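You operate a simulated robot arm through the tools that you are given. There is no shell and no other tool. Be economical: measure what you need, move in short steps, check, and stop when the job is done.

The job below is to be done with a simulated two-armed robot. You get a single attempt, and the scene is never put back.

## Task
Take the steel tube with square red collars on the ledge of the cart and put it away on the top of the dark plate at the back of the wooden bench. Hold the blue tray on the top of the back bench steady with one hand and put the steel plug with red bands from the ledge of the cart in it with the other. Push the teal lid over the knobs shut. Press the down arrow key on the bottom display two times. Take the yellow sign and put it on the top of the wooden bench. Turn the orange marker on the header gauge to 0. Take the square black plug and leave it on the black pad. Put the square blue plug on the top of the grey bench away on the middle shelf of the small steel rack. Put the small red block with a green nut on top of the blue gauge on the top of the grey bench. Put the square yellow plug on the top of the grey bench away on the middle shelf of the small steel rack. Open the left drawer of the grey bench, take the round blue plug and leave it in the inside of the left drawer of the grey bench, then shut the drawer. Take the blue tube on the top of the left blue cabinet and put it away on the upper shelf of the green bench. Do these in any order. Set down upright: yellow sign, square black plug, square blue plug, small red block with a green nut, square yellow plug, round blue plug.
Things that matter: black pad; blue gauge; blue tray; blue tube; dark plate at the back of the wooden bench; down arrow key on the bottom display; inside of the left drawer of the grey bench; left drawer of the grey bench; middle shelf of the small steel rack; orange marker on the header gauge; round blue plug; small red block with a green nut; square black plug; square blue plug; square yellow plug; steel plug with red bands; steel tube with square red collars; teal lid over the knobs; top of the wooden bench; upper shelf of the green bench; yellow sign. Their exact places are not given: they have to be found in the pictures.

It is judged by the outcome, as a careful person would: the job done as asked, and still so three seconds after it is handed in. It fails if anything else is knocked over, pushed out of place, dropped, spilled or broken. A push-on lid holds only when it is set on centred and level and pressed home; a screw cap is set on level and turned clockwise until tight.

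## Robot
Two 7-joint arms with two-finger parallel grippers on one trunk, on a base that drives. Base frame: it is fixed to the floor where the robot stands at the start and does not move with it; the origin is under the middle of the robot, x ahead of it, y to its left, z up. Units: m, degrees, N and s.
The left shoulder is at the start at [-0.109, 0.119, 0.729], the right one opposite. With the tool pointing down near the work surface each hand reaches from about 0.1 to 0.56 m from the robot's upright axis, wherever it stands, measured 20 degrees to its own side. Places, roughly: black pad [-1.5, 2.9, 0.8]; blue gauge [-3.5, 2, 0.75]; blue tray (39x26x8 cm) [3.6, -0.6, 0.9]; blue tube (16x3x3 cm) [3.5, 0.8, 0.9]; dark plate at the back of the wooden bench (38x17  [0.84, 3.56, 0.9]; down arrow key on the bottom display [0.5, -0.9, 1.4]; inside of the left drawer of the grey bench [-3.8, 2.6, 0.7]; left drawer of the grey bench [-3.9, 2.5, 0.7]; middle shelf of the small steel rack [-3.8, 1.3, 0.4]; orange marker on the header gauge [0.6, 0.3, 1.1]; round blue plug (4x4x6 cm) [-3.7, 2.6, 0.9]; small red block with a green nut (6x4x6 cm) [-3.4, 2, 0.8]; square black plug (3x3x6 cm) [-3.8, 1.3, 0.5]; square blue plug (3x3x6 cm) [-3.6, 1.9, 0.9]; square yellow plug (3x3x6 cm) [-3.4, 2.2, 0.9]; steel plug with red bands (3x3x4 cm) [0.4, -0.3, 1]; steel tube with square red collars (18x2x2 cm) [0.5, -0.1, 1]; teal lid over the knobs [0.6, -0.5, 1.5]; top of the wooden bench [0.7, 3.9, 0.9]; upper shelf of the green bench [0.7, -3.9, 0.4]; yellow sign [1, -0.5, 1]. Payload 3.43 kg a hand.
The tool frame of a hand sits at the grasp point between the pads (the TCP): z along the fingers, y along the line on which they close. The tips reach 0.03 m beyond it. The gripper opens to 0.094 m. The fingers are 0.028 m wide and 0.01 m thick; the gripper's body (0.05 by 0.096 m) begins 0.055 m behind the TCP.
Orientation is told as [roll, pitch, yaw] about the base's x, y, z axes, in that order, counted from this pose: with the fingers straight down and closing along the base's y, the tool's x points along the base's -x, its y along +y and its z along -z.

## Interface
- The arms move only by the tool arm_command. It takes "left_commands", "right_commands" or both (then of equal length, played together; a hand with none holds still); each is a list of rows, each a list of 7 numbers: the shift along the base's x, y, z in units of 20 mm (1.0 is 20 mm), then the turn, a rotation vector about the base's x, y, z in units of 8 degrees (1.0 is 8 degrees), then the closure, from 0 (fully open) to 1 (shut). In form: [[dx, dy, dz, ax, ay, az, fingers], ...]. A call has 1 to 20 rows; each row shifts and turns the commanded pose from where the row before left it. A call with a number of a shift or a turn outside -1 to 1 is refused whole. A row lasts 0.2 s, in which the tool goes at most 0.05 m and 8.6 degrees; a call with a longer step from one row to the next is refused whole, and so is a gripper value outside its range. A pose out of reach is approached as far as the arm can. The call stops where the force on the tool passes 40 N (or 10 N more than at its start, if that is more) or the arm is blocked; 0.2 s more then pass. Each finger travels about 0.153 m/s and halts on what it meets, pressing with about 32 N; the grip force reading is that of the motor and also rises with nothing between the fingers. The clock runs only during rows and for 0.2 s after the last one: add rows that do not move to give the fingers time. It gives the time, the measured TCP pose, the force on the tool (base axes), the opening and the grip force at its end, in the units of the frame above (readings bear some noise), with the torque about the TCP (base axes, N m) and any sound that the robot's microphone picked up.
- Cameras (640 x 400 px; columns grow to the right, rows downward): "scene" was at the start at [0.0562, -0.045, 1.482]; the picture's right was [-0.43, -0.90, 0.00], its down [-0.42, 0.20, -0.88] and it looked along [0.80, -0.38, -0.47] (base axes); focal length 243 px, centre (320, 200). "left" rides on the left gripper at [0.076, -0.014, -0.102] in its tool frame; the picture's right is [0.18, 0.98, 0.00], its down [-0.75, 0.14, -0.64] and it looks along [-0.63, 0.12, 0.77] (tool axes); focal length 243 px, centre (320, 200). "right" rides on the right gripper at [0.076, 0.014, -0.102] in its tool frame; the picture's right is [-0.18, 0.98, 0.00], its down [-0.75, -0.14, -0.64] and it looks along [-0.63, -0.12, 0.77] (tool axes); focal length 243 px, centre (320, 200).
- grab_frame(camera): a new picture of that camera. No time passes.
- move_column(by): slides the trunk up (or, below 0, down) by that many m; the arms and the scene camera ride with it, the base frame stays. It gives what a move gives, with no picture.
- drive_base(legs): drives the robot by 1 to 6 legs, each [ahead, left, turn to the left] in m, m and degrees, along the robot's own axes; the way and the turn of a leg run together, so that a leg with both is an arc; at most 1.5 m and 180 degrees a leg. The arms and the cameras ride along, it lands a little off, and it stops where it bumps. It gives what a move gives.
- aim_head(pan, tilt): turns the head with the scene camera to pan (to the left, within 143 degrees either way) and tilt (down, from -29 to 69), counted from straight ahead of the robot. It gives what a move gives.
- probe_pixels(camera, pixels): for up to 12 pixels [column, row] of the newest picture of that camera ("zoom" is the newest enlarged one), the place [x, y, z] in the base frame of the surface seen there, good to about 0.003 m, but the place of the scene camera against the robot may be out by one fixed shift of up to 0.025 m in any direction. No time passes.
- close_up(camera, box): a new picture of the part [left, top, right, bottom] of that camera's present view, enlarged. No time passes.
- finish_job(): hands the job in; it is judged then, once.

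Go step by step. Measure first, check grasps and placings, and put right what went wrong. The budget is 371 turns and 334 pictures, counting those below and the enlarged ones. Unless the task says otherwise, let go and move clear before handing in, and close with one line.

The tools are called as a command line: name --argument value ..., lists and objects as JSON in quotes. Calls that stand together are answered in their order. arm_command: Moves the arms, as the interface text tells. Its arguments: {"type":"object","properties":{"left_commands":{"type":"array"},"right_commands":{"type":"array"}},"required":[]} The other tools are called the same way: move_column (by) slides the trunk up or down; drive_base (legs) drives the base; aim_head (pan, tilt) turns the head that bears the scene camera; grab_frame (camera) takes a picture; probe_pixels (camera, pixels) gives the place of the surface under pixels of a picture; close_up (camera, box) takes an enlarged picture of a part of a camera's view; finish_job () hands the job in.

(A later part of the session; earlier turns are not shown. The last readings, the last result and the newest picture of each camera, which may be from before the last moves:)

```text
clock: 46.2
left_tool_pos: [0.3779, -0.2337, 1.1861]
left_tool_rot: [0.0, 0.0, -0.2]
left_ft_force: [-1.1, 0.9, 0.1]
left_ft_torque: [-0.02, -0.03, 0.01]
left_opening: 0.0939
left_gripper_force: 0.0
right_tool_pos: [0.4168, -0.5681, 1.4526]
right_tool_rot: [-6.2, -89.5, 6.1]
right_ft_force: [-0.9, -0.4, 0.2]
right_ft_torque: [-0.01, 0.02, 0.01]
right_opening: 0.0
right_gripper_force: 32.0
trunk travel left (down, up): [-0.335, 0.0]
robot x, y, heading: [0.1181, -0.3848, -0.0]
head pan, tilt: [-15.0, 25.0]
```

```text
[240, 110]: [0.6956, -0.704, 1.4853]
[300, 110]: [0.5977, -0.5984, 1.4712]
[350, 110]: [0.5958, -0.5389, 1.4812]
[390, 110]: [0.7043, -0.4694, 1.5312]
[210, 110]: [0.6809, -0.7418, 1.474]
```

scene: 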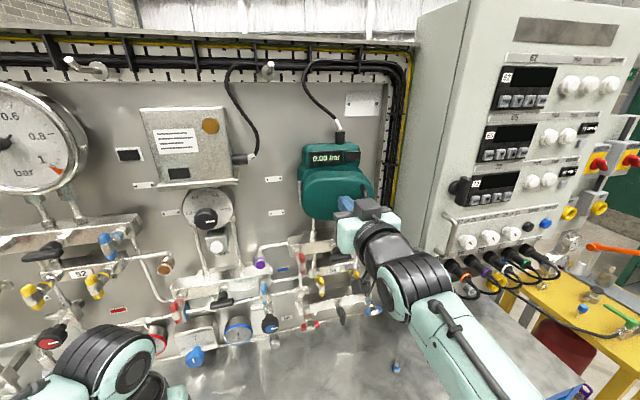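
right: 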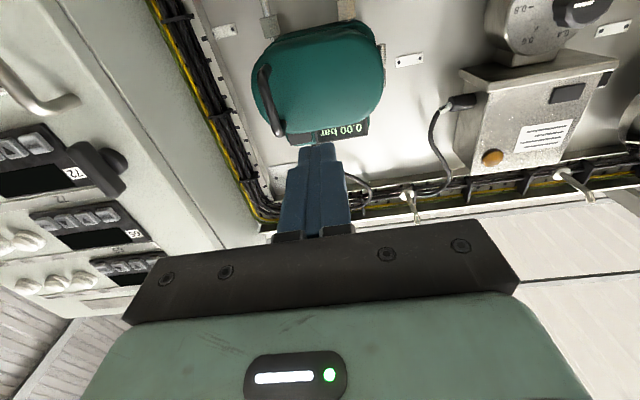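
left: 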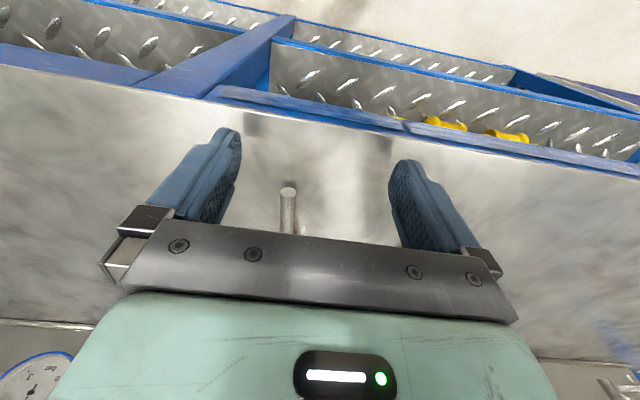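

The lid's face reads flat (0.598 vs 0.596), so it is shut. Next I drive left to the header gauge near y≈0.3 and look at it.

drive_base --legs '[[0, 0.55, 0]]'

aim_head --pan 15 --tilt 35

grab_frame --camera "scene"

grab_frame --camera "right"

```text
clock: 47.9
left_tool_pos: [0.3783, -0.1751, 1.1854]
left_tool_rot: [0.0, 0.0, -0.6]
left_ft_force: [0.5, 0.3, -0.5]
left_ft_torque: [-0.01, -0.02, -0.02]
left_opening: 0.094
left_gripper_force: 0.0
right_tool_pos: [0.4169, -0.5113, 1.4515]
right_tool_rot: [-11.1, -89.6, 10.4]
right_ft_force: [0.0, 0.9, -0.3]
right_ft_torque: [0.02, 0.02, -0.02]
right_opening: 0.0
right_gripper_force: 31.9
trunk travel left (down, up): [-0.335, 0.0]
robot x, y, heading: [0.1198, -0.3254, -0.4]
head pan, tilt: [-15.0, 25.0]
stopped in leg 1: the robot was blocked; the commanded pose is now the measured one
```

```text
clock: 48.9
left_tool_pos: [0.3778, -0.1786, 1.1869]
left_tool_rot: [0.0, 0.0, -0.5]
left_ft_force: [-0.8, 0.3, 0.4]
left_ft_torque: [0.0, 0.02, -0.01]
left_opening: 0.0941
left_gripper_force: 0.1
right_tool_pos: [0.4159, -0.513, 1.4502]
right_tool_rot: [-4.1, -89.6, 3.6]
right_ft_force: [-0.2, 0.0, 0.4]
right_ft_torque: [0.01, -0.01, 0.0]
right_opening: 0.0
right_gripper_force: 32.2
trunk travel left (down, up): [-0.335, 0.0]
robot x, y, heading: [0.1183, -0.3286, -0.6]
head pan, tilt: [15.0, 35.0]
```

```text
302 pictures are left
```

scene: 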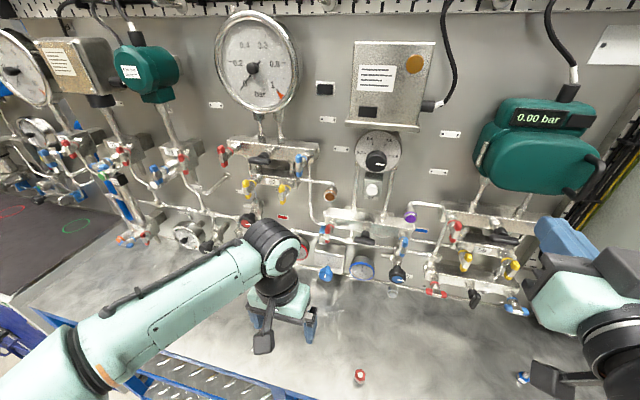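

```text
301 pictures are left
```

right: 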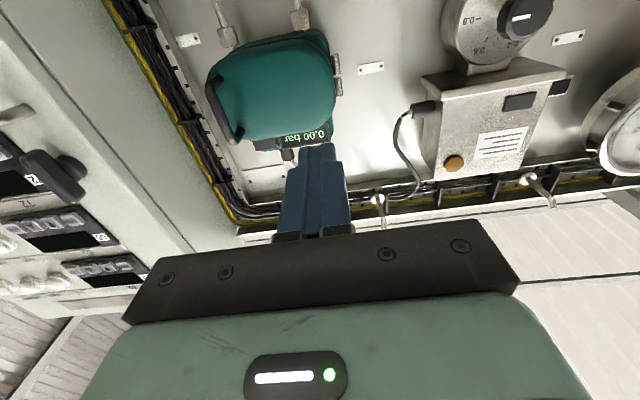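

The base was blocked, most likely by the cart's middle leg (y≈-0.06). I'll back up, drive left, and look again.

drive_base --legs '[[-0.13, 0, 0], [0, 0.5, 0]]'

aim_head --pan 10 --tilt 38

grab_frame --camera "scene"

```text
clock: 54.6
left_tool_pos: [0.2499, 0.3183, 1.1853]
left_tool_rot: [0.0, 0.1, -0.3]
left_ft_force: [0.0, 0.1, 0.2]
left_ft_torque: [-0.02, -0.02, 0.0]
left_opening: 0.0938
left_gripper_force: 0.1
right_tool_pos: [0.2886, -0.0176, 1.4507]
right_tool_rot: [-3.0, -89.6, 2.9]
right_ft_force: [-1.2, 0.6, -0.3]
right_ft_torque: [0.03, 0.02, 0.02]
right_opening: 0.0
right_gripper_force: 32.2
trunk travel left (down, up): [-0.335, 0.0]
robot x, y, heading: [-0.0108, 0.1683, -0.2]
head pan, tilt: [15.0, 35.0]
```

```text
clock: 55.2
left_tool_pos: [0.2481, 0.318, 1.1861]
left_tool_rot: [0.0, 0.0, -0.2]
left_ft_force: [0.3, -0.6, 0.2]
left_ft_torque: [0.0, -0.01, -0.02]
left_opening: 0.0937
left_gripper_force: 0.1
right_tool_pos: [0.2884, -0.0169, 1.4506]
right_tool_rot: [-2.3, -89.5, 2.4]
right_ft_force: [0.4, -0.1, -0.7]
right_ft_torque: [0.01, 0.03, 0.0]
right_opening: 0.0001
right_gripper_force: 32.1
trunk travel left (down, up): [-0.335, 0.0]
robot x, y, heading: [-0.0092, 0.1693, -0.2]
head pan, tilt: [10.0, 38.0]
```

```text
300 pictures are left
```

scene: 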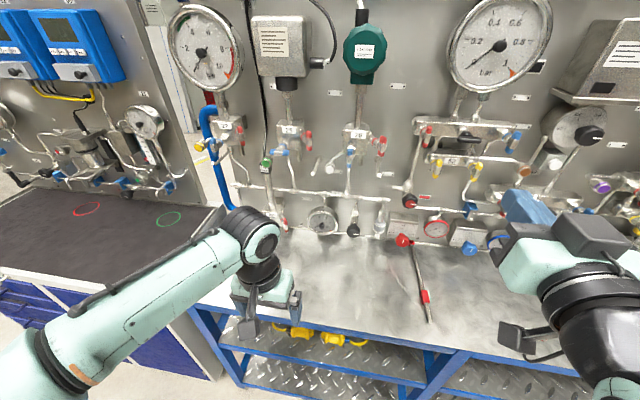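

The header gauge seems to be the one at (322,218); the red-collared tube lies at (420,280). I'll zoom in on both.

close_up --camera "scene" --box '[290, 190, 370, 240]'

probe_pixels --camera "zoom" --pixels '[[256, 230], [180, 230], [330, 230], [256, 160], [480, 300]]'

close_up --camera "scene" --box '[380, 220, 480, 330]'

probe_pixels --camera "zoom" --pixels '[[230, 150], [250, 230], [258, 275], [275, 320], [290, 370], [240, 200]]'

```text
8.00 times, centred on (330, 215) of scene
```

zoom: 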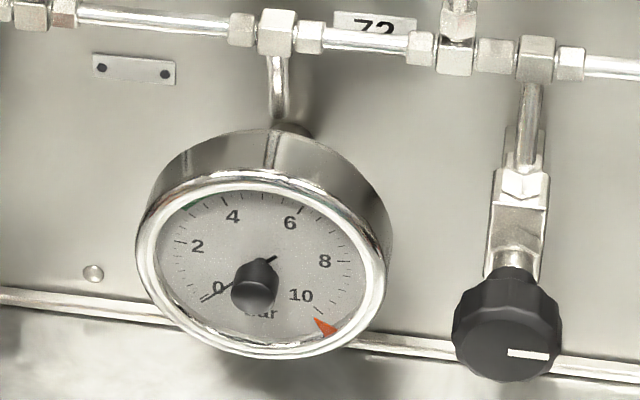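

```text
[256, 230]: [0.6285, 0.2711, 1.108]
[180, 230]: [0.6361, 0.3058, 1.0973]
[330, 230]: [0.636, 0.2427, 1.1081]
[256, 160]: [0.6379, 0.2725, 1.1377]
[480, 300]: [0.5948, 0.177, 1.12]
```

```text
3.64 times, centred on (430, 275) of scene
```

zoom: 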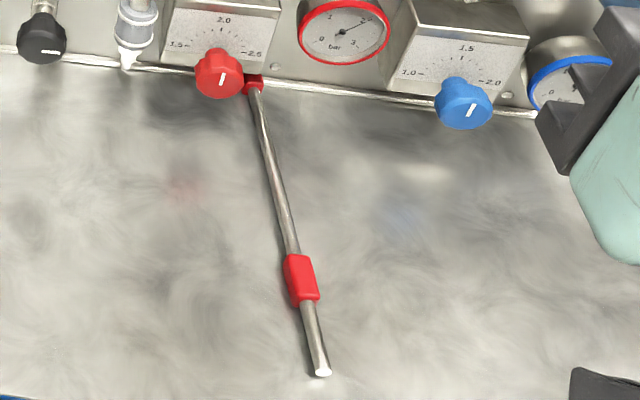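

```text
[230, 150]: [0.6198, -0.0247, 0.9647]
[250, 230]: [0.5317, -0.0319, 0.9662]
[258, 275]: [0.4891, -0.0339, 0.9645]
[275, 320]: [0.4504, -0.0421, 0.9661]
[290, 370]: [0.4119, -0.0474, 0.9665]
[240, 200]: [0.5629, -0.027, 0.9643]
```

The gauge knob is at about [0.62,0.277,1.09] (corrected), and its orange marker sits just past 10. I'll turn the left hand forward-pointing in front of it and look with its camera.

arm_command --left_commands '[[0.3, -0.15, 0, 0, -1, 0, 0], [0.3, -0.15, 0, 0, -1, 0, 0], [0.3, -0.15, 0, 0, -1, 0, 0], [0.3, -0.15, 0, 0, -1, 0, 0], [0.3, -0.15, 0, 0, -1, 0, 0], [0.3, -0.15, 0, 0, -1, 0, 0], [0.3, -0.15, 0, 0, -1, 0, 0], [0.3, -0.15, 0, 0, -1, 0, 0], [0.3, -0.15, 0, 0, -1, 0, 0], [0.3, -0.15, 0, 0, -1, 0, 0], [0.3, -0.15, 0, 0, -1, 0, 0], [0.3, -0.15, 0, 0, -0.25, 0, 0]]'

grab_frame --camera "left"

```text
clock: 57.9
left_tool_pos: [0.3522, 0.2725, 1.2216]
left_tool_rot: [101.3, -89.9, -101.4]
left_ft_force: [0.3, 0.0, 0.6]
left_ft_torque: [-0.01, -0.01, -0.03]
left_opening: 0.0942
left_gripper_force: 0.1
left hand out of reach, approached as far as the arm can: row 9, 10, 11
right_tool_pos: [0.2889, -0.0164, 1.4508]
right_tool_rot: [-6.8, -89.4, 6.7]
right_ft_force: [-0.5, -0.2, 0.7]
right_ft_torque: [-0.02, -0.02, 0.03]
right_opening: 0.0
right_gripper_force: 31.4
trunk travel left (down, up): [-0.335, 0.0]
robot x, y, heading: [-0.0102, 0.1688, -0.5]
head pan, tilt: [10.0, 38.0]
```

```text
297 pictures are left
```

left: 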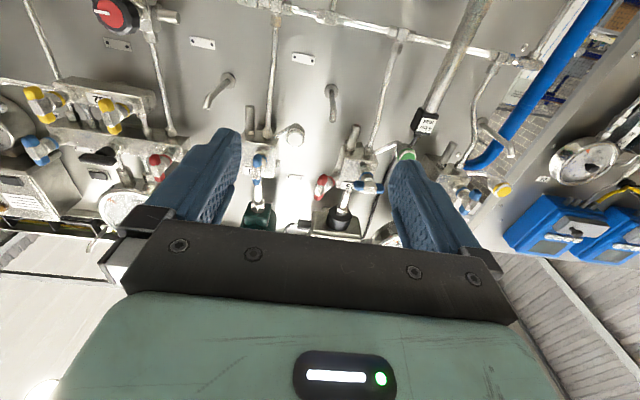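

The hand points forward at z 1.22; lowering the trunk by 0.13 puts it at gauge height and brings the gauge into the camera's view.

move_column --by -0.132

grab_frame --camera "left"

```text
clock: 59.5
left_tool_pos: [0.3515, 0.2728, 1.0896]
left_tool_rot: [103.6, -89.8, -103.6]
left_ft_force: [-0.4, -0.2, -0.5]
left_ft_torque: [-0.01, 0.0, 0.02]
left_opening: 0.094
left_gripper_force: 0.0
right_tool_pos: [0.288, -0.0176, 1.3196]
right_tool_rot: [-3.3, -89.6, 3.2]
right_ft_force: [-0.9, 0.4, -0.2]
right_ft_torque: [0.0, -0.02, 0.0]
right_opening: 0.0005
right_gripper_force: 32.3
trunk travel left (down, up): [-0.203, 0.132]
robot x, y, heading: [-0.0086, 0.1674, -0.1]
head pan, tilt: [10.0, 38.0]
```

```text
296 pictures are left
```

left: 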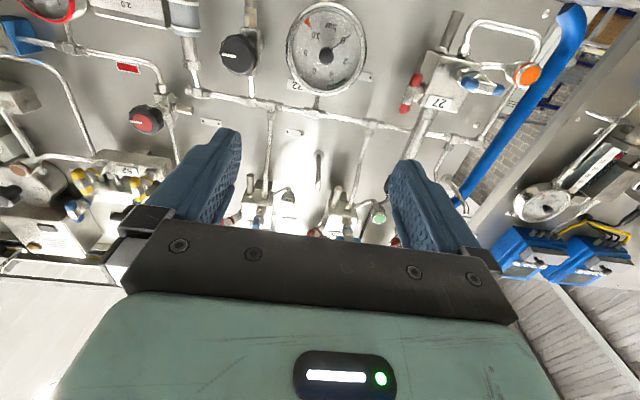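

The gauge is in view at (325,50). I'll zoom and probe it for the knob, the marker and the 0 mark.

close_up --camera "left" --box '[270, 0, 390, 100]'

probe_pixels --camera "left" --pixels '[[326, 56], [325, 20], [325, 80], [350, 50], [300, 50], [308, 20]]'

```text
4.00 times, centred on (330, 50) of left
```

zoom: 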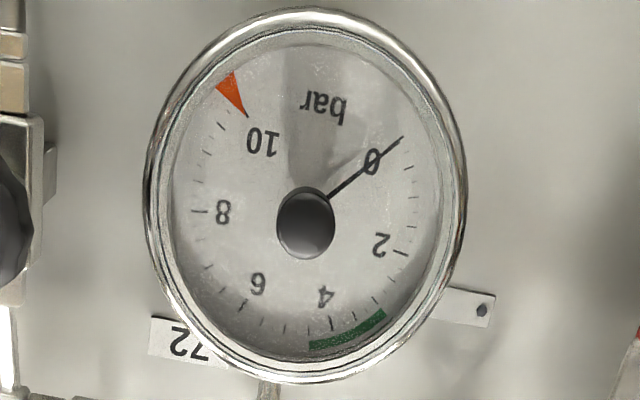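

```text
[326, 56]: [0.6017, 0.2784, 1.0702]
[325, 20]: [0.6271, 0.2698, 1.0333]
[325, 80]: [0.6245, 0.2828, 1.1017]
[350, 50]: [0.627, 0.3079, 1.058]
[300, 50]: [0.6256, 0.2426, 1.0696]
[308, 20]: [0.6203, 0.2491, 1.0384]
```

The orange marker points at 10 and 0 is 90° clockwise of it through the bottom gap. I'll pre-turn the hand -45° about x, align with the knob [0.602,0.277,1.069], and stop short.

arm_command --left_commands '[[0, 0.05, -0.2, -0.94, 0, 0, 0.3], [0, 0.04, -0.2, -0.94, 0, 0, 0.3], [0, 0.04, -0.2, -0.94, 0, 0, 0.3], [0, 0.04, -0.2, -0.94, 0, 0, 0.3], [0, 0.04, -0.2, -0.94, 0, 0, 0.3], [0, 0, 0, -0.94, 0, 0, 0.3], [1, 0, 0, 0, 0, 0, 0.3], [1, 0, 0, 0, 0, 0, 0.3], [1, 0, 0, 0, 0, 0, 0.3], [1, 0, 0, 0, 0, 0, 0.3], [1, 0, 0, 0, 0, 0, 0.3], [1, 0, 0, 0, 0, 0, 0.3], [1, 0, 0, 0, 0, 0, 0.3]]'

grab_frame --camera "left"

```text
clock: 62.2
left_tool_pos: [0.4659, 0.2957, 1.0817]
left_tool_rot: [-91.0, -47.9, 91.0]
left_ft_force: [0.1, 0.9, 0.7]
left_ft_torque: [0.0, 0.0, -0.01]
left_opening: 0.0654
left_gripper_force: 0.1
left hand out of reach, approached as far as the arm can: row 6, 11, 12, 13
right_tool_pos: [0.288, -0.0186, 1.32]
right_tool_rot: [-2.2, -89.6, 2.2]
right_ft_force: [0.1, -0.3, 0.3]
right_ft_torque: [-0.03, 0.01, 0.0]
right_opening: 0.0
right_gripper_force: 31.7
trunk travel left (down, up): [-0.203, 0.132]
robot x, y, heading: [-0.0109, 0.1678, -0.2]
head pan, tilt: [10.0, 38.0]
```

```text
294 pictures are left
```

left: 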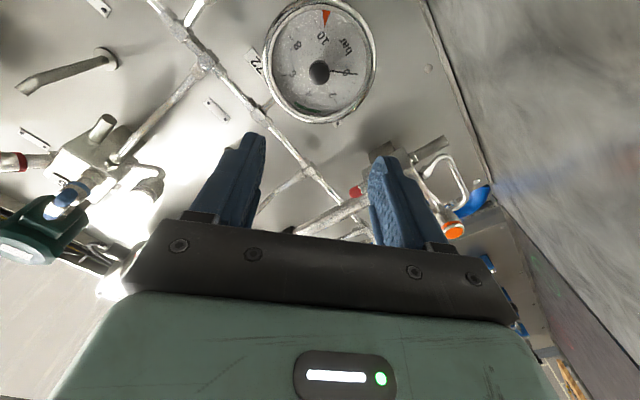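

The arm is at its reach limit here. I'll look down at the base to see how far ahead it can go.

aim_head --pan 0 --tilt 69

grab_frame --camera "scene"

probe_pixels --camera "scene" --pixels '[[320, 275], [300, 265], [300, 245], [300, 230], [300, 210], [440, 215], [440, 230], [300, 190], [300, 180], [150, 240], [150, 215]]'

```text
clock: 63.2
left_tool_pos: [0.4658, 0.2952, 1.0825]
left_tool_rot: [-91.0, -48.0, 91.0]
left_ft_force: [0.7, -0.2, 0.0]
left_ft_torque: [0.01, -0.01, 0.01]
left_opening: 0.0659
left_gripper_force: 0.1
right_tool_pos: [0.2878, -0.0178, 1.3197]
right_tool_rot: [-3.5, -89.6, 3.4]
right_ft_force: [0.3, 0.0, -0.2]
right_ft_torque: [-0.03, -0.02, 0.0]
right_opening: 0.0003
right_gripper_force: 31.9
trunk travel left (down, up): [-0.203, 0.132]
robot x, y, heading: [-0.0063, 0.1702, -0.3]
head pan, tilt: [0.0, 68.8]
```

```text
293 pictures are left
```

scene: 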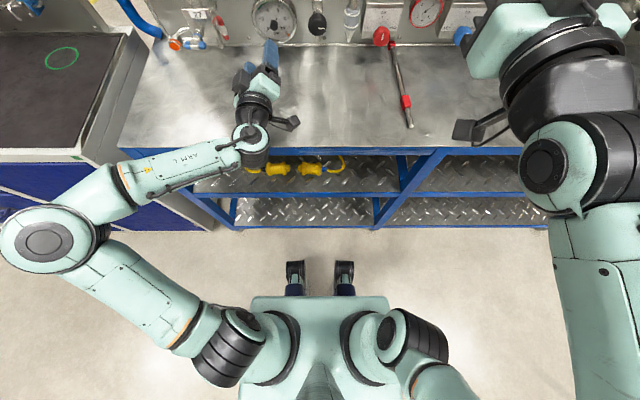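

```text
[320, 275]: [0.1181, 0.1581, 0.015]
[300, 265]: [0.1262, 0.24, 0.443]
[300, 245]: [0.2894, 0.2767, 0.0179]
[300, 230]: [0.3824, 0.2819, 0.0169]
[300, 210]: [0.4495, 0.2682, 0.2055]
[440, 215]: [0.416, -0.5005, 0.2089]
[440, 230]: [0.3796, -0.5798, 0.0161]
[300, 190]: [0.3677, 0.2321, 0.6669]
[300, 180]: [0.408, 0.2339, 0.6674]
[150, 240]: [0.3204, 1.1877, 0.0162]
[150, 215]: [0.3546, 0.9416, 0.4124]
```

The left arm is limited by its wrist, not its length, since its elbow is well bent at (45,240). The right arm is better posed for this, so I'll fold the left hand back pointing down and then reposition.

arm_command --left_commands '[[-1, 0, 0.5, 0, 0, 0, 0], [-1, 0, 0.5, 0.94, 0, 0, 0], [-1, 0, 0.5, 0.94, 0, 0, 0], [-1, 0, 0.5, 0.94, 0, 0, 0], [-1, 0, 0.5, 0.94, 0, 0, 0], [-1, 0, 0.5, 0.94, 0, 0, 0], [-1, 0, 0.5, 0.94, 0, 0, 0], [0, 0, 0.8, 0, 1, 0, 0], [0, 0, 0.8, 0, 1, 0, 0], [0, 0, 0.8, 0, 1, 0, 0], [0, 0, 0.8, 0, 1, 0, 0], [0, 0, 0.8, 0, 1, 0, 0], [0, 0, 0, 0, 1, 0, 0], [0, 0, 0, 0, 1, 0, 0], [-0.5, 0, 0, 0, 1, 0, 0], [-0.5, 0, 0, 0, 1, 0, 0], [-0.5, 0, 0, 0, 1, 0, 0], [-0.5, 0, 0, 0, 1, 0, 0], [0, 0, 0, 0, 0.25, 0, 0]]'

```text
clock: 67.2
left_tool_pos: [0.2842, 0.2984, 1.2138]
left_tool_rot: [1.6, -6.9, -4.3]
left_ft_force: [0.1, 0.0, 0.2]
left_ft_torque: [-0.01, -0.01, 0.01]
left_opening: 0.0941
left_gripper_force: 0.2
left hand out of reach, approached as far as the arm can: row 17, 18, 19
right_tool_pos: [0.2894, -0.0179, 1.3191]
right_tool_rot: [-2.9, -89.5, 2.8]
right_ft_force: [0.3, 0.4, 0.2]
right_ft_torque: [-0.01, 0.01, -0.03]
right_opening: 0.0
right_gripper_force: 32.0
trunk travel left (down, up): [-0.203, 0.132]
robot x, y, heading: [-0.0087, 0.1704, -0.5]
head pan, tilt: [0.0, 68.8]
```

I'll check where the left elbow is before moving closer to the blue cabinet.

aim_head --pan 45 --tilt 55

grab_frame --camera "scene"

probe_pixels --camera "scene" --pixels '[[200, 350], [250, 300], [300, 250], [320, 160], [200, 160], [250, 140]]'

```text
clock: 68.3
left_tool_pos: [0.2841, 0.2992, 1.2143]
left_tool_rot: [1.7, -7.2, -4.1]
left_ft_force: [0.4, 0.5, 0.5]
left_ft_torque: [0.0, -0.01, -0.02]
left_opening: 0.0939
left_gripper_force: 0.1
right_tool_pos: [0.2882, -0.0172, 1.3185]
right_tool_rot: [-3.3, -89.6, 3.1]
right_ft_force: [0.1, 0.3, -0.1]
right_ft_torque: [-0.02, 0.04, -0.01]
right_opening: 0.0002
right_gripper_force: 31.6
trunk travel left (down, up): [-0.203, 0.132]
robot x, y, heading: [-0.0142, 0.1679, -0.4]
head pan, tilt: [45.0, 55.0]
```

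```text
292 pictures are left
```

scene: 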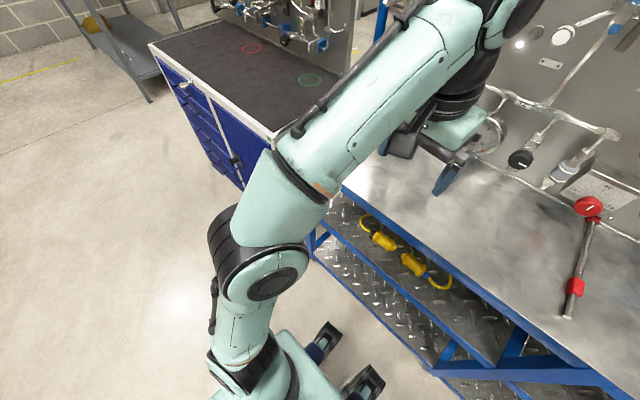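

```text
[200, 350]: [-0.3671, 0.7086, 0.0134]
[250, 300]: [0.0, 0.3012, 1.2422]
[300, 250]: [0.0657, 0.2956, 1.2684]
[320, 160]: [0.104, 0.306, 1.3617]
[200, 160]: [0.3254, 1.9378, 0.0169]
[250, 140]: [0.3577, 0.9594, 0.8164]
```

The elbow is well in (at [0,0.3,1.24]), so driving is safe. I'll go left 8 cm, lower the trunk and go 10 cm ahead.

drive_base --legs '[[0, 0.08, 0], [0.1, 0, 0]]'

move_column --by -0.17

arm_command --right_commands '[[0, 1, 0, 0, 0, 0, 0], [0, 1, 0, 0, 0, 0, 0], [0, 1, 0, 0, 0, 0, 0], [0, 1, 0, 0, 0, 0, 0], [0, 1, 0, 0, 0, 0, 0], [0, 1, 0, 0, 0, 0, 0]]'

grab_frame --camera "right"

grab_frame --camera "scene"

```text
clock: 70.4
left_tool_pos: [0.3846, 0.3781, 1.2139]
left_tool_rot: [1.7, -7.1, -4.3]
left_ft_force: [-1.0, -0.4, -0.5]
left_ft_torque: [-0.04, 0.04, -0.02]
left_opening: 0.094
left_gripper_force: 0.0
right_tool_pos: [0.3892, 0.0617, 1.3202]
right_tool_rot: [-3.2, -89.4, 3.0]
right_ft_force: [0.6, -0.1, -0.9]
right_ft_torque: [-0.02, -0.01, -0.01]
right_opening: 0.0
right_gripper_force: 31.8
trunk travel left (down, up): [-0.203, 0.132]
robot x, y, heading: [0.0936, 0.2412, -0.2]
head pan, tilt: [45.0, 55.0]
```

```text
clock: 72.4
left_tool_pos: [0.3825, 0.3771, 1.044]
left_tool_rot: [1.6, -7.1, -4.2]
left_ft_force: [-0.2, 0.0, 0.4]
left_ft_torque: [-0.01, -0.02, 0.0]
left_opening: 0.0941
left_gripper_force: 0.0
right_tool_pos: [0.388, 0.0606, 1.1495]
right_tool_rot: [-3.5, -89.6, 3.3]
right_ft_force: [0.4, 0.2, 0.7]
right_ft_torque: [0.01, 0.02, -0.03]
right_opening: 0.0
right_gripper_force: 31.5
trunk travel left (down, up): [-0.033, 0.302]
robot x, y, heading: [0.0894, 0.244, 0.1]
head pan, tilt: [45.0, 55.0]
```

```text
clock: 73.8
left_tool_pos: [0.382, 0.3784, 1.0446]
left_tool_rot: [1.5, -7.1, -4.2]
left_ft_force: [0.8, 0.8, 0.3]
left_ft_torque: [-0.04, -0.02, 0.0]
left_opening: 0.0937
left_gripper_force: 0.0
right_tool_pos: [0.3892, 0.1814, 1.1504]
right_tool_rot: [-0.3, -89.5, 0.2]
right_ft_force: [0.1, -0.2, 0.3]
right_ft_torque: [0.01, -0.04, 0.03]
right_opening: 0.0942
right_gripper_force: 0.0
trunk travel left (down, up): [-0.033, 0.302]
robot x, y, heading: [0.0897, 0.2464, -0.2]
head pan, tilt: [45.0, 55.0]
```

```text
291 pictures are left
```

right: 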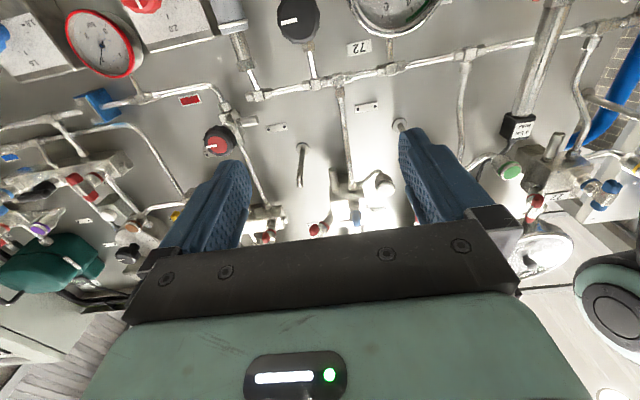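

```text
290 pictures are left
```

scene: 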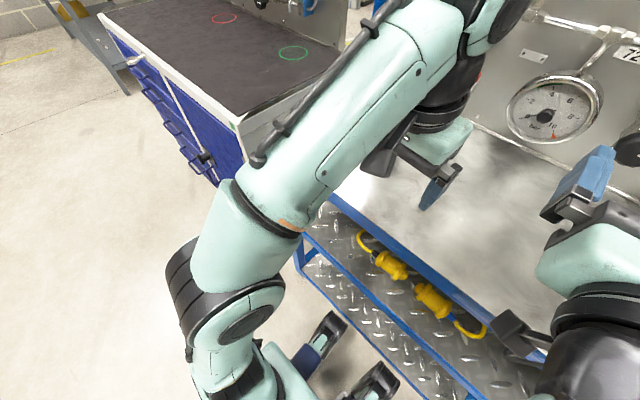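

The right hand needs room at y 0.277, so I'll shift the left hand left and up, then pre-roll the right hand and lower it to the knob's height.

arm_command --left_commands '[[-0.5, 1, 1, 0, 0, 0, 0], [-0.5, 1, 1, 0, 0, 0, 0], [-0.5, 1, 1, 0, 0, 0, 0], [-0.5, 1, 1, 0, 0, 0, 0], [-0.5, 1, 1, 0, 0, 0, 0], [0, 0, 0, 0, 0, 0, 0]]'

arm_command --right_commands '[[0, 0.9, -0.7, -0.94, 0, 0, 0.3], [0, 0.9, -0.7, -0.94, 0, 0, 0.3], [0, 0.9, -0.7, -0.94, 0, 0, 0.3], [0, 0.9, -0.7, -0.94, 0, 0, 0.3], [0, 0.9, -0.7, -0.94, 0, 0, 0.3], [0, 0.28, -0.55, -0.94, 0, 0, 0.3]]'

grab_frame --camera "right"

```text
clock: 75.2
left_tool_pos: [0.3543, 0.3982, 1.0527]
left_tool_rot: [1.7, -7.1, -4.2]
left_ft_force: [-1.4, 0.3, 0.5]
left_ft_torque: [0.0, 0.0, 0.02]
left_opening: 0.0938
left_gripper_force: 0.1
left hand out of reach, approached as far as the arm can: row 1, 2, 3, 4, 5
right_tool_pos: [0.3895, 0.1807, 1.1512]
right_tool_rot: [-3.1, -89.6, 3.0]
right_ft_force: [0.7, -0.8, -0.2]
right_ft_torque: [0.0, 0.02, -0.03]
right_opening: 0.094
right_gripper_force: 0.1
trunk travel left (down, up): [-0.033, 0.302]
robot x, y, heading: [0.0913, 0.242, -0.2]
head pan, tilt: [45.0, 55.0]
```

```text
clock: 76.0
left_tool_pos: [0.3557, 0.3985, 1.0531]
left_tool_rot: [1.7, -7.1, -4.2]
left_ft_force: [-0.4, 0.7, -0.7]
left_ft_torque: [0.02, 0.02, 0.02]
left_opening: 0.094
left_gripper_force: 0.0
right_tool_pos: [0.3869, 0.147, 1.1373]
right_tool_rot: [-97.1, -72.7, 88.4]
right_ft_force: [0.1, 0.5, 0.6]
right_ft_torque: [-0.02, -0.04, 0.0]
right_opening: 0.0657
right_gripper_force: 0.1
trunk travel left (down, up): [-0.033, 0.302]
robot x, y, heading: [0.0899, 0.2456, -0.1]
head pan, tilt: [45.0, 55.0]
stopped in row 4 (right hand): the arm was blocked; the commanded pose is now the measured one
```

```text
289 pictures are left
```

right: 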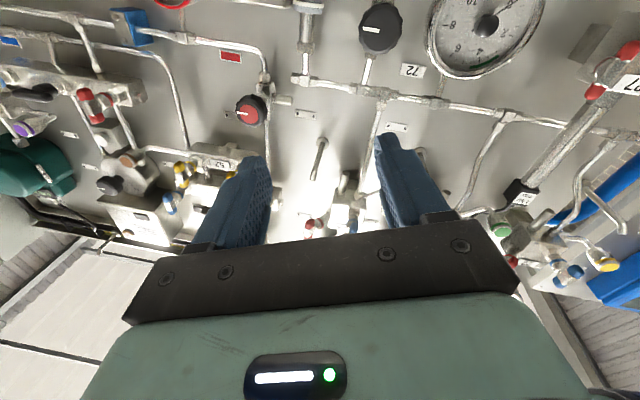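

The right arm was blocked and moved oddly; I suspect the two arms touched. Let me look from above.

aim_head --pan 5 --tilt 60

grab_frame --camera "scene"

```text
clock: 77.1
left_tool_pos: [0.356, 0.3977, 1.0527]
left_tool_rot: [1.6, -7.0, -4.2]
left_ft_force: [-0.1, 0.3, 0.8]
left_ft_torque: [-0.01, 0.0, -0.02]
left_opening: 0.0942
left_gripper_force: 0.1
right_tool_pos: [0.386, 0.1469, 1.1367]
right_tool_rot: [-97.1, -72.4, 88.5]
right_ft_force: [-0.5, -0.6, 0.2]
right_ft_torque: [-0.03, 0.04, 0.01]
right_opening: 0.066
right_gripper_force: 0.1
trunk travel left (down, up): [-0.033, 0.302]
robot x, y, heading: [0.0857, 0.2441, -0.3]
head pan, tilt: [5.0, 60.0]
```

```text
288 pictures are left
```

scene: 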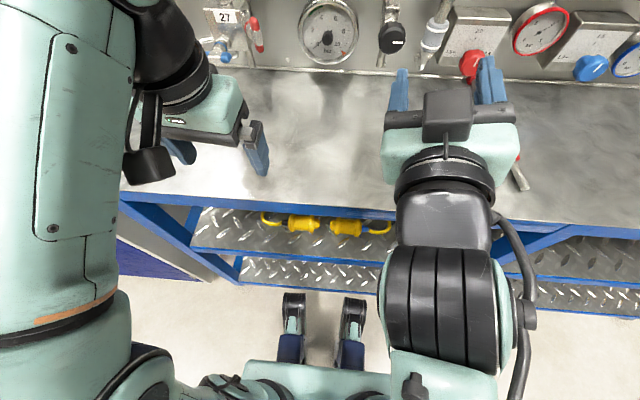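

The arms are clear of each other; the block came from the wrist's roll limit. I'll keep the present small roll and just translate to the knob's axis.

arm_command --right_commands '[[0, 0.95, -0.5, 0, 0, 0, 0.3], [0, 0.95, -0.5, 0, 0, 0, 0.3], [0, 0.95, -0.5, 0, 0, 0, 0.3], [0, 0.95, -0.5, 0, 0, 0, 0.3], [0, 0.95, -0.5, 0, 0, 0, 0.3], [0, 0.95, -0.5, 0, 0, 0, 0.3], [0, 0.8, -0.4, 0, 0, 0, 0.3]]'

grab_frame --camera "right"

```text
clock: 77.8
left_tool_pos: [0.3551, 0.3978, 1.0533]
left_tool_rot: [1.7, -7.2, -4.2]
left_ft_force: [0.0, -0.1, 0.1]
left_ft_torque: [0.01, 0.0, 0.02]
left_opening: 0.0941
left_gripper_force: 0.0
right_tool_pos: [0.3716, 0.0986, 1.1472]
right_tool_rot: [-114.7, -79.0, 97.9]
right_ft_force: [0.3, 0.3, -1.1]
right_ft_torque: [-0.01, 0.03, -0.01]
right_opening: 0.0656
right_gripper_force: 0.1
trunk travel left (down, up): [-0.033, 0.302]
robot x, y, heading: [0.0887, 0.2471, -0.1]
head pan, tilt: [5.0, 60.0]
stopped in row 3 (right hand): the arm was blocked; the commanded pose is now the measured one
```

```text
287 pictures are left
```

right: 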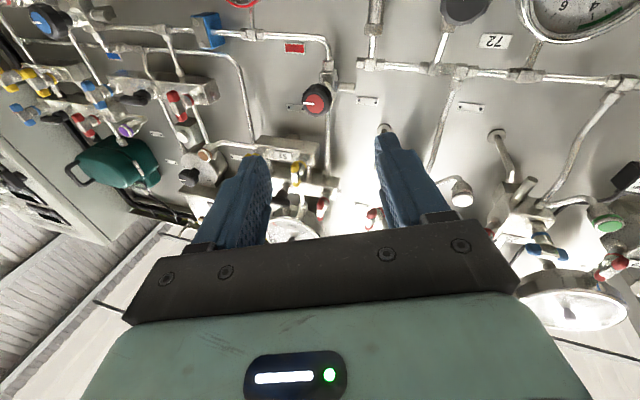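

Moving left is blocked here, likely the folded arm meeting the trunk. I'll first extend forward, then go left.

arm_command --right_commands '[[1, 0, 0, 0, 0, 0, 0.3], [1, 0, 0, 0, 0, 0, 0.3], [1, 0, 0, 0, 0, 0, 0.3], [1, 0, 0, 0, 0, 0, 0.3], [1, 0, 0, 0, 0, 0, 0.3]]'

arm_command --right_commands '[[0.1, 0.9, -0.3, 0, 0, 0, 0.3], [0.1, 0.9, -0.3, 0, 0, 0, 0.3], [0.1, 0.9, -0.3, 0, 0, 0, 0.3], [0.1, 0.9, -0.3, 0, 0, 0, 0.3], [0.1, 0.9, -0.3, 0, 0, 0, 0.3]]'

grab_frame --camera "scene"

```text
clock: 78.8
left_tool_pos: [0.3553, 0.3972, 1.053]
left_tool_rot: [1.6, -7.2, -4.2]
left_ft_force: [0.0, 0.2, -0.3]
left_ft_torque: [0.0, 0.03, 0.03]
left_opening: 0.0941
left_gripper_force: 0.1
right_tool_pos: [0.4152, 0.1349, 1.1722]
right_tool_rot: [-139.9, -80.1, 130.5]
right_ft_force: [-0.6, 0.2, -0.2]
right_ft_torque: [-0.01, 0.0, 0.0]
right_opening: 0.0661
right_gripper_force: 0.0
trunk travel left (down, up): [-0.033, 0.302]
robot x, y, heading: [0.0911, 0.2444, -0.3]
head pan, tilt: [5.0, 60.0]
stopped in row 5 (right hand): the arm was blocked; the commanded pose is now the measured one
```

```text
clock: 79.5
left_tool_pos: [0.3557, 0.3975, 1.0526]
left_tool_rot: [1.7, -7.1, -4.2]
left_ft_force: [0.5, -0.4, -0.2]
left_ft_torque: [-0.03, -0.01, 0.0]
left_opening: 0.0939
left_gripper_force: 0.1
right_tool_pos: [0.3905, 0.0764, 1.197]
right_tool_rot: [176.1, -79.2, 166.0]
right_ft_force: [0.4, 0.3, -0.9]
right_ft_torque: [0.01, 0.01, 0.03]
right_opening: 0.066
right_gripper_force: 0.0
trunk travel left (down, up): [-0.033, 0.302]
robot x, y, heading: [0.0897, 0.2471, -0.1]
head pan, tilt: [5.0, 60.0]
stopped in row 3 (right hand): the arm was blocked; the commanded pose is now the measured one
```

```text
286 pictures are left
```

scene: 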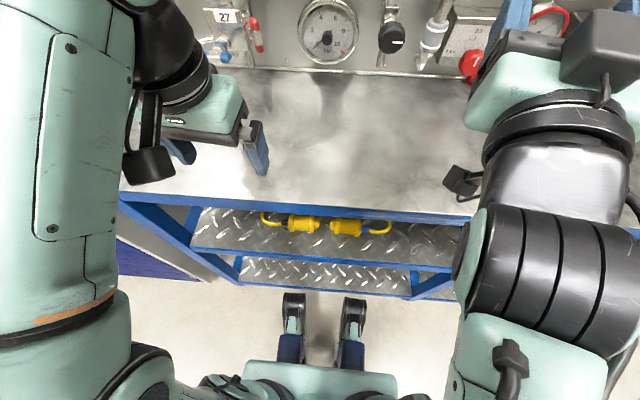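

The right arm does badly when the hand crosses inward of its shoulder. I'll shift the base left so the gauge lies outward of the right shoulder, and then straighten the hand.

drive_base --legs '[[0, 0.25, 0]]'

arm_command --right_commands '[[0, 0, -0.3, 0, 0.45, 0.75, 0.3], [0, 0, -0.3, 0, 0.45, 0.75, 0.3], [0, 0, -0.3, 0, 0.45, 0.75, 0.3], [0.3, 0, -0.3, 0, 0, 0, 0.3]]'

grab_frame --camera "right"

grab_frame --camera "scene"

```text
clock: 82.3
left_tool_pos: [0.3547, 0.6473, 1.0517]
left_tool_rot: [1.7, -7.2, -4.1]
left_ft_force: [0.4, 0.2, 0.6]
left_ft_torque: [-0.03, -0.01, 0.03]
left_opening: 0.094
left_gripper_force: 0.1
right_tool_pos: [0.39, 0.3258, 1.1972]
right_tool_rot: [176.2, -79.3, 165.9]
right_ft_force: [-0.7, -0.5, -0.1]
right_ft_torque: [-0.01, 0.02, 0.0]
right_opening: 0.066
right_gripper_force: 0.1
trunk travel left (down, up): [-0.033, 0.302]
robot x, y, heading: [0.0887, 0.4974, -0.1]
head pan, tilt: [5.0, 60.0]
```

```text
clock: 83.3
left_tool_pos: [0.3551, 0.6478, 1.0529]
left_tool_rot: [1.7, -7.2, -4.1]
left_ft_force: [-0.2, -0.3, 0.8]
left_ft_torque: [-0.04, 0.0, -0.02]
left_opening: 0.0939
left_gripper_force: 0.0
right_tool_pos: [0.3975, 0.3268, 1.1743]
right_tool_rot: [-98.8, -88.9, 99.1]
right_ft_force: [0.1, 0.9, -0.3]
right_ft_torque: [0.02, 0.02, 0.0]
right_opening: 0.066
right_gripper_force: 0.1
trunk travel left (down, up): [-0.033, 0.302]
robot x, y, heading: [0.0908, 0.4962, 0.0]
head pan, tilt: [5.0, 60.0]
```

```text
285 pictures are left
```

right: 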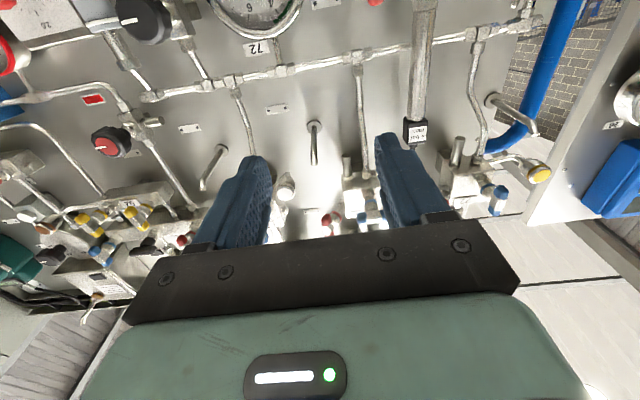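

```text
284 pictures are left
```

scene: 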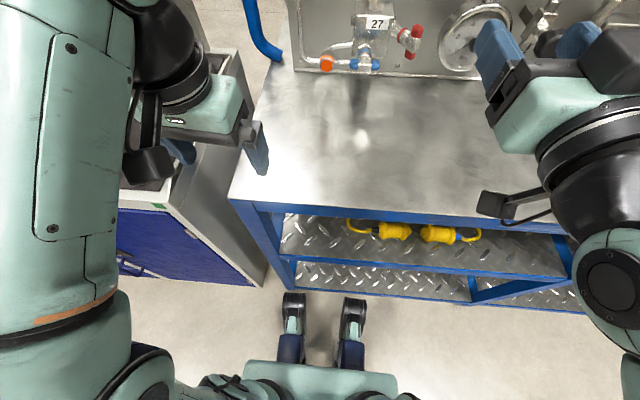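

Now in good shape. Lower and align with the knob, then pre-roll -45°.

arm_command --right_commands '[[0, -0.4, -0.9, 0, 0, 0, 0.3], [0, -0.4, -0.9, 0, 0, 0, 0.3], [0, -0.4, -0.9, 0, 0, 0, 0.3], [0, -0.4, -0.9, 0, 0, 0, 0.3], [0, -0.4, -0.9, 0, 0, 0, 0.3], [0, -0.49, -0.77, 0, 0, 0, 0.3], [0, 0, 0, -0.94, 0, 0, 0.3], [0, 0, 0, -0.94, 0, 0, 0.3], [0, 0, 0, -0.94, 0, 0, 0.3], [0, 0, 0, -0.94, 0, 0, 0.3], [0, 0, 0, -0.94, 0, 0, 0.3], [0, 0, 0, -0.94, 0, 0, 0.3]]'

grab_frame --camera "right"

```text
clock: 85.9
left_tool_pos: [0.3561, 0.6473, 1.0527]
left_tool_rot: [1.8, -7.2, -4.1]
left_ft_force: [-0.3, -0.8, 0.8]
left_ft_torque: [0.03, -0.02, 0.0]
left_opening: 0.0941
left_gripper_force: 0.1
right_tool_pos: [0.3973, 0.2764, 1.0688]
right_tool_rot: [-89.8, -43.7, 90.3]
right_ft_force: [-0.4, 0.3, 0.2]
right_ft_torque: [0.01, 0.03, -0.05]
right_opening: 0.0658
right_gripper_force: 0.1
trunk travel left (down, up): [-0.033, 0.302]
robot x, y, heading: [0.0893, 0.4953, 0.1]
head pan, tilt: [5.0, 60.0]
```

```text
283 pictures are left
```

right: 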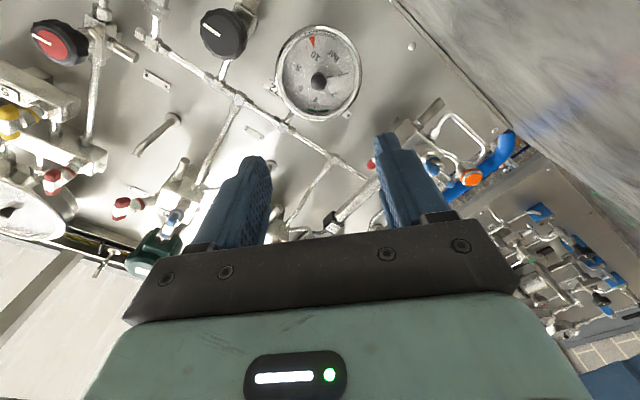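

Pre-roll worked; the knob is at (318,80). I'll probe it and advance most of the way.

probe_pixels --camera "right" --pixels '[[318, 80], [318, 76], [300, 85], [335, 85], [310, 58], [312, 108]]'

arm_command --right_commands '[[1, 0, 0, 0, 0, 0, 0.3], [1, 0, 0, 0, 0, 0, 0.3], [1, 0, 0, 0, 0, 0, 0.3], [1, 0, 0, 0, 0, 0, 0.3], [1, 0, 0, 0, 0, 0, 0.3], [1, 0, 0, 0, 0, 0, 0.3], [1, 0, 0, 0, 0, 0, 0.3], [0.5, 0, 0, 0, 0, 0, 0.3]]'

grab_frame --camera "right"

```text
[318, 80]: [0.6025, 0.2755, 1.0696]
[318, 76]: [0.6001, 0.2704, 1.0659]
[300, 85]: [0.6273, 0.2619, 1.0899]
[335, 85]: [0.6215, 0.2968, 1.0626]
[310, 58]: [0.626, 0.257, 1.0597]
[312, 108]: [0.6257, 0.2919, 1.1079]
```

```text
clock: 87.7
left_tool_pos: [0.3554, 0.6473, 1.0519]
left_tool_rot: [1.7, -7.2, -4.1]
left_ft_force: [0.4, 0.1, 0.0]
left_ft_torque: [-0.02, -0.04, -0.02]
left_opening: 0.094
left_gripper_force: 0.0
right_tool_pos: [0.5459, 0.2763, 1.0685]
right_tool_rot: [-89.8, -44.0, 90.2]
right_ft_force: [0.4, 0.4, 0.5]
right_ft_torque: [0.0, -0.01, 0.01]
right_opening: 0.0656
right_gripper_force: 0.2
trunk travel left (down, up): [-0.033, 0.302]
robot x, y, heading: [0.0885, 0.4969, -0.3]
head pan, tilt: [5.0, 60.0]
```

```text
282 pictures are left
```

right: 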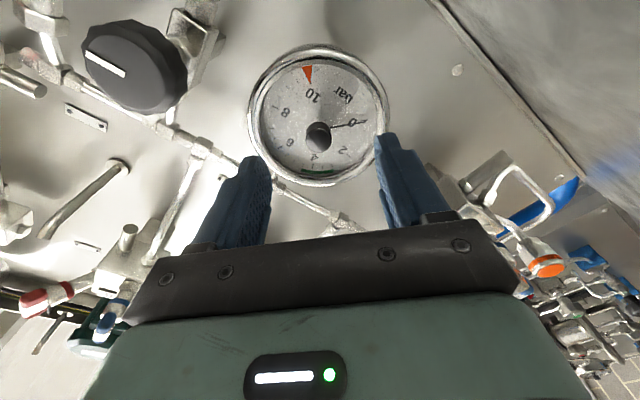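

Centred. I'll narrow the fingers to about 47 mm, go in around the knob and grip it.

arm_command --right_commands '[[0.1, 0, 0, 0, 0, 0, 0.5], [0.5, 0, 0, 0, 0, 0, 0.5], [0.5, 0, 0, 0, 0, 0, 0.5], [0.5, 0, 0, 0, 0, 0, 0.5], [0.4, 0, 0, 0, 0, 0, 0.5]]'

arm_command --right_commands '[[0, 0, 0, 0, 0, 0, 1], [0, 0, 0, 0, 0, 0, 1], [0, 0, 0, 0, 0, 0, 1]]'

grab_frame --camera "right"

```text
clock: 88.9
left_tool_pos: [0.3566, 0.6477, 1.0528]
left_tool_rot: [1.6, -7.3, -4.1]
left_ft_force: [0.0, -0.7, -0.7]
left_ft_torque: [-0.02, -0.02, 0.02]
left_opening: 0.0937
left_gripper_force: 0.1
right_tool_pos: [0.5864, 0.2749, 1.0687]
right_tool_rot: [-89.8, -43.9, 90.2]
right_ft_force: [0.8, -1.2, -0.6]
right_ft_torque: [-0.01, 0.03, -0.01]
right_opening: 0.0471
right_gripper_force: 0.0
trunk travel left (down, up): [-0.033, 0.302]
robot x, y, heading: [0.0894, 0.497, -0.1]
head pan, tilt: [5.0, 60.0]
```

```text
clock: 89.7
left_tool_pos: [0.3564, 0.6473, 1.052]
left_tool_rot: [1.7, -7.2, -4.1]
left_ft_force: [0.7, -0.2, 0.1]
left_ft_torque: [0.0, -0.01, 0.0]
left_opening: 0.0937
left_gripper_force: 0.0
right_tool_pos: [0.587, 0.2751, 1.0682]
right_tool_rot: [-90.0, -44.1, 90.1]
right_ft_force: [0.5, 1.1, -1.5]
right_ft_torque: [-0.06, -0.24, -0.29]
right_opening: 0.0187
right_gripper_force: 45.2
trunk travel left (down, up): [-0.033, 0.302]
robot x, y, heading: [0.0919, 0.4956, 0.0]
head pan, tilt: [5.0, 60.0]
```

```text
281 pictures are left
```

right: 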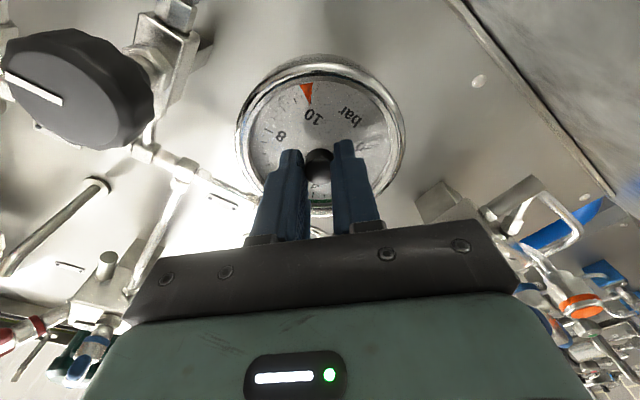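

The knob is gripped (19 mm). I'll turn clockwise +16° and see whether the marker follows.

arm_command --right_commands '[[0, 0, 0, 1, 0, 0, 1], [0, 0, 0, 1, 0, 0, 1]]'

grab_frame --camera "right"

```text
clock: 90.3
left_tool_pos: [0.3549, 0.6474, 1.0528]
left_tool_rot: [1.6, -7.2, -4.0]
left_ft_force: [0.4, 0.3, -0.4]
left_ft_torque: [0.0, 0.05, -0.03]
left_opening: 0.0943
left_gripper_force: 0.0
right_tool_pos: [0.587, 0.2757, 1.0682]
right_tool_rot: [-90.0, -60.0, 90.4]
right_ft_force: [-0.9, 0.7, 0.6]
right_ft_torque: [-0.58, -0.14, -0.11]
right_opening: 0.0186
right_gripper_force: 44.9
trunk travel left (down, up): [-0.033, 0.302]
robot x, y, heading: [0.0923, 0.4939, -0.2]
head pan, tilt: [5.0, 60.0]
```

```text
280 pictures are left
```

right: 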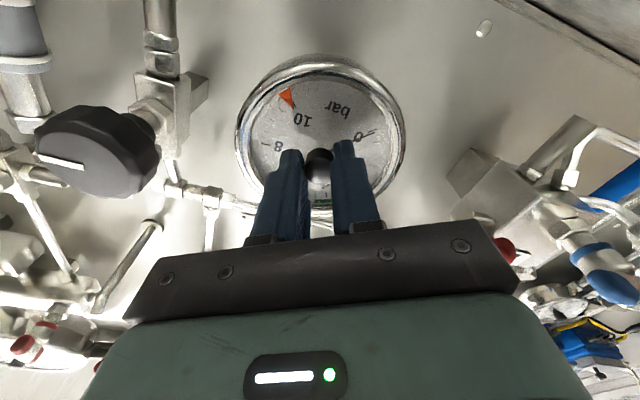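

The marker stayed at 10 while the torque rose to 0.58 N·m, so clockwise is stopped. It has to go counter-clockwise 270°: I'll open, roll the hand forward to about +70°, and regrip.

arm_command --right_commands '[[0, 0, 0, -0.5, 0, 0, 0.5], [0, 0, 0, 0, 0, 0, 0.5], [0, 0, 0, 1, 0, 0, 0.5], [0, 0, 0, 1, 0, 0, 0.5], [0, 0, 0, 1, 0, 0, 0.5], [0, 0, 0, 1, 0, 0, 0.5], [0, 0, 0, 1, 0, 0, 0.5], [0, 0, 0, 1, 0, 0, 0.5], [0, 0, 0, 1, 0, 0, 0.5], [0, 0, 0, 1, 0, 0, 0.5], [0, 0, 0, 1, 0, 0, 0.5], [0, 0, 0, 1, 0, 0, 0.5], [0, 0, 0, 1, 0, 0, 0.5], [0, 0, 0, 1, 0, 0, 0.5]]'

grab_frame --camera "right"

```text
clock: 93.3
left_tool_pos: [0.3554, 0.6475, 1.0537]
left_tool_rot: [1.8, -7.2, -4.1]
left_ft_force: [0.1, -0.8, -0.3]
left_ft_torque: [0.0, 0.03, 0.03]
left_opening: 0.0942
left_gripper_force: 0.1
right_tool_pos: [0.5871, 0.2769, 1.0694]
right_tool_rot: [90.4, -27.9, -90.1]
right_ft_force: [0.1, 0.6, 0.3]
right_ft_torque: [0.01, -0.02, 0.02]
right_opening: 0.0472
right_gripper_force: 0.1
trunk travel left (down, up): [-0.033, 0.302]
robot x, y, heading: [0.0869, 0.4948, -0.0]
head pan, tilt: [5.0, 60.0]
```

```text
279 pictures are left
```

right: 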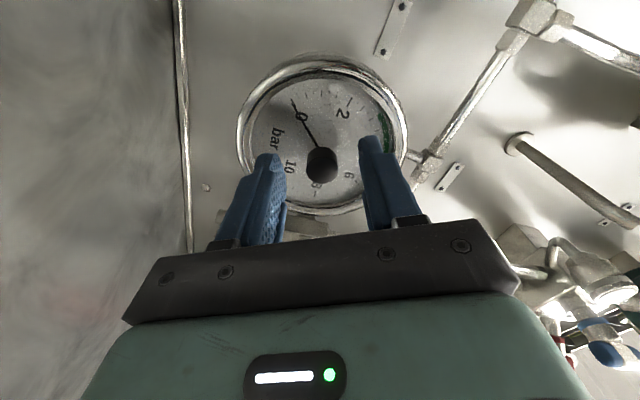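

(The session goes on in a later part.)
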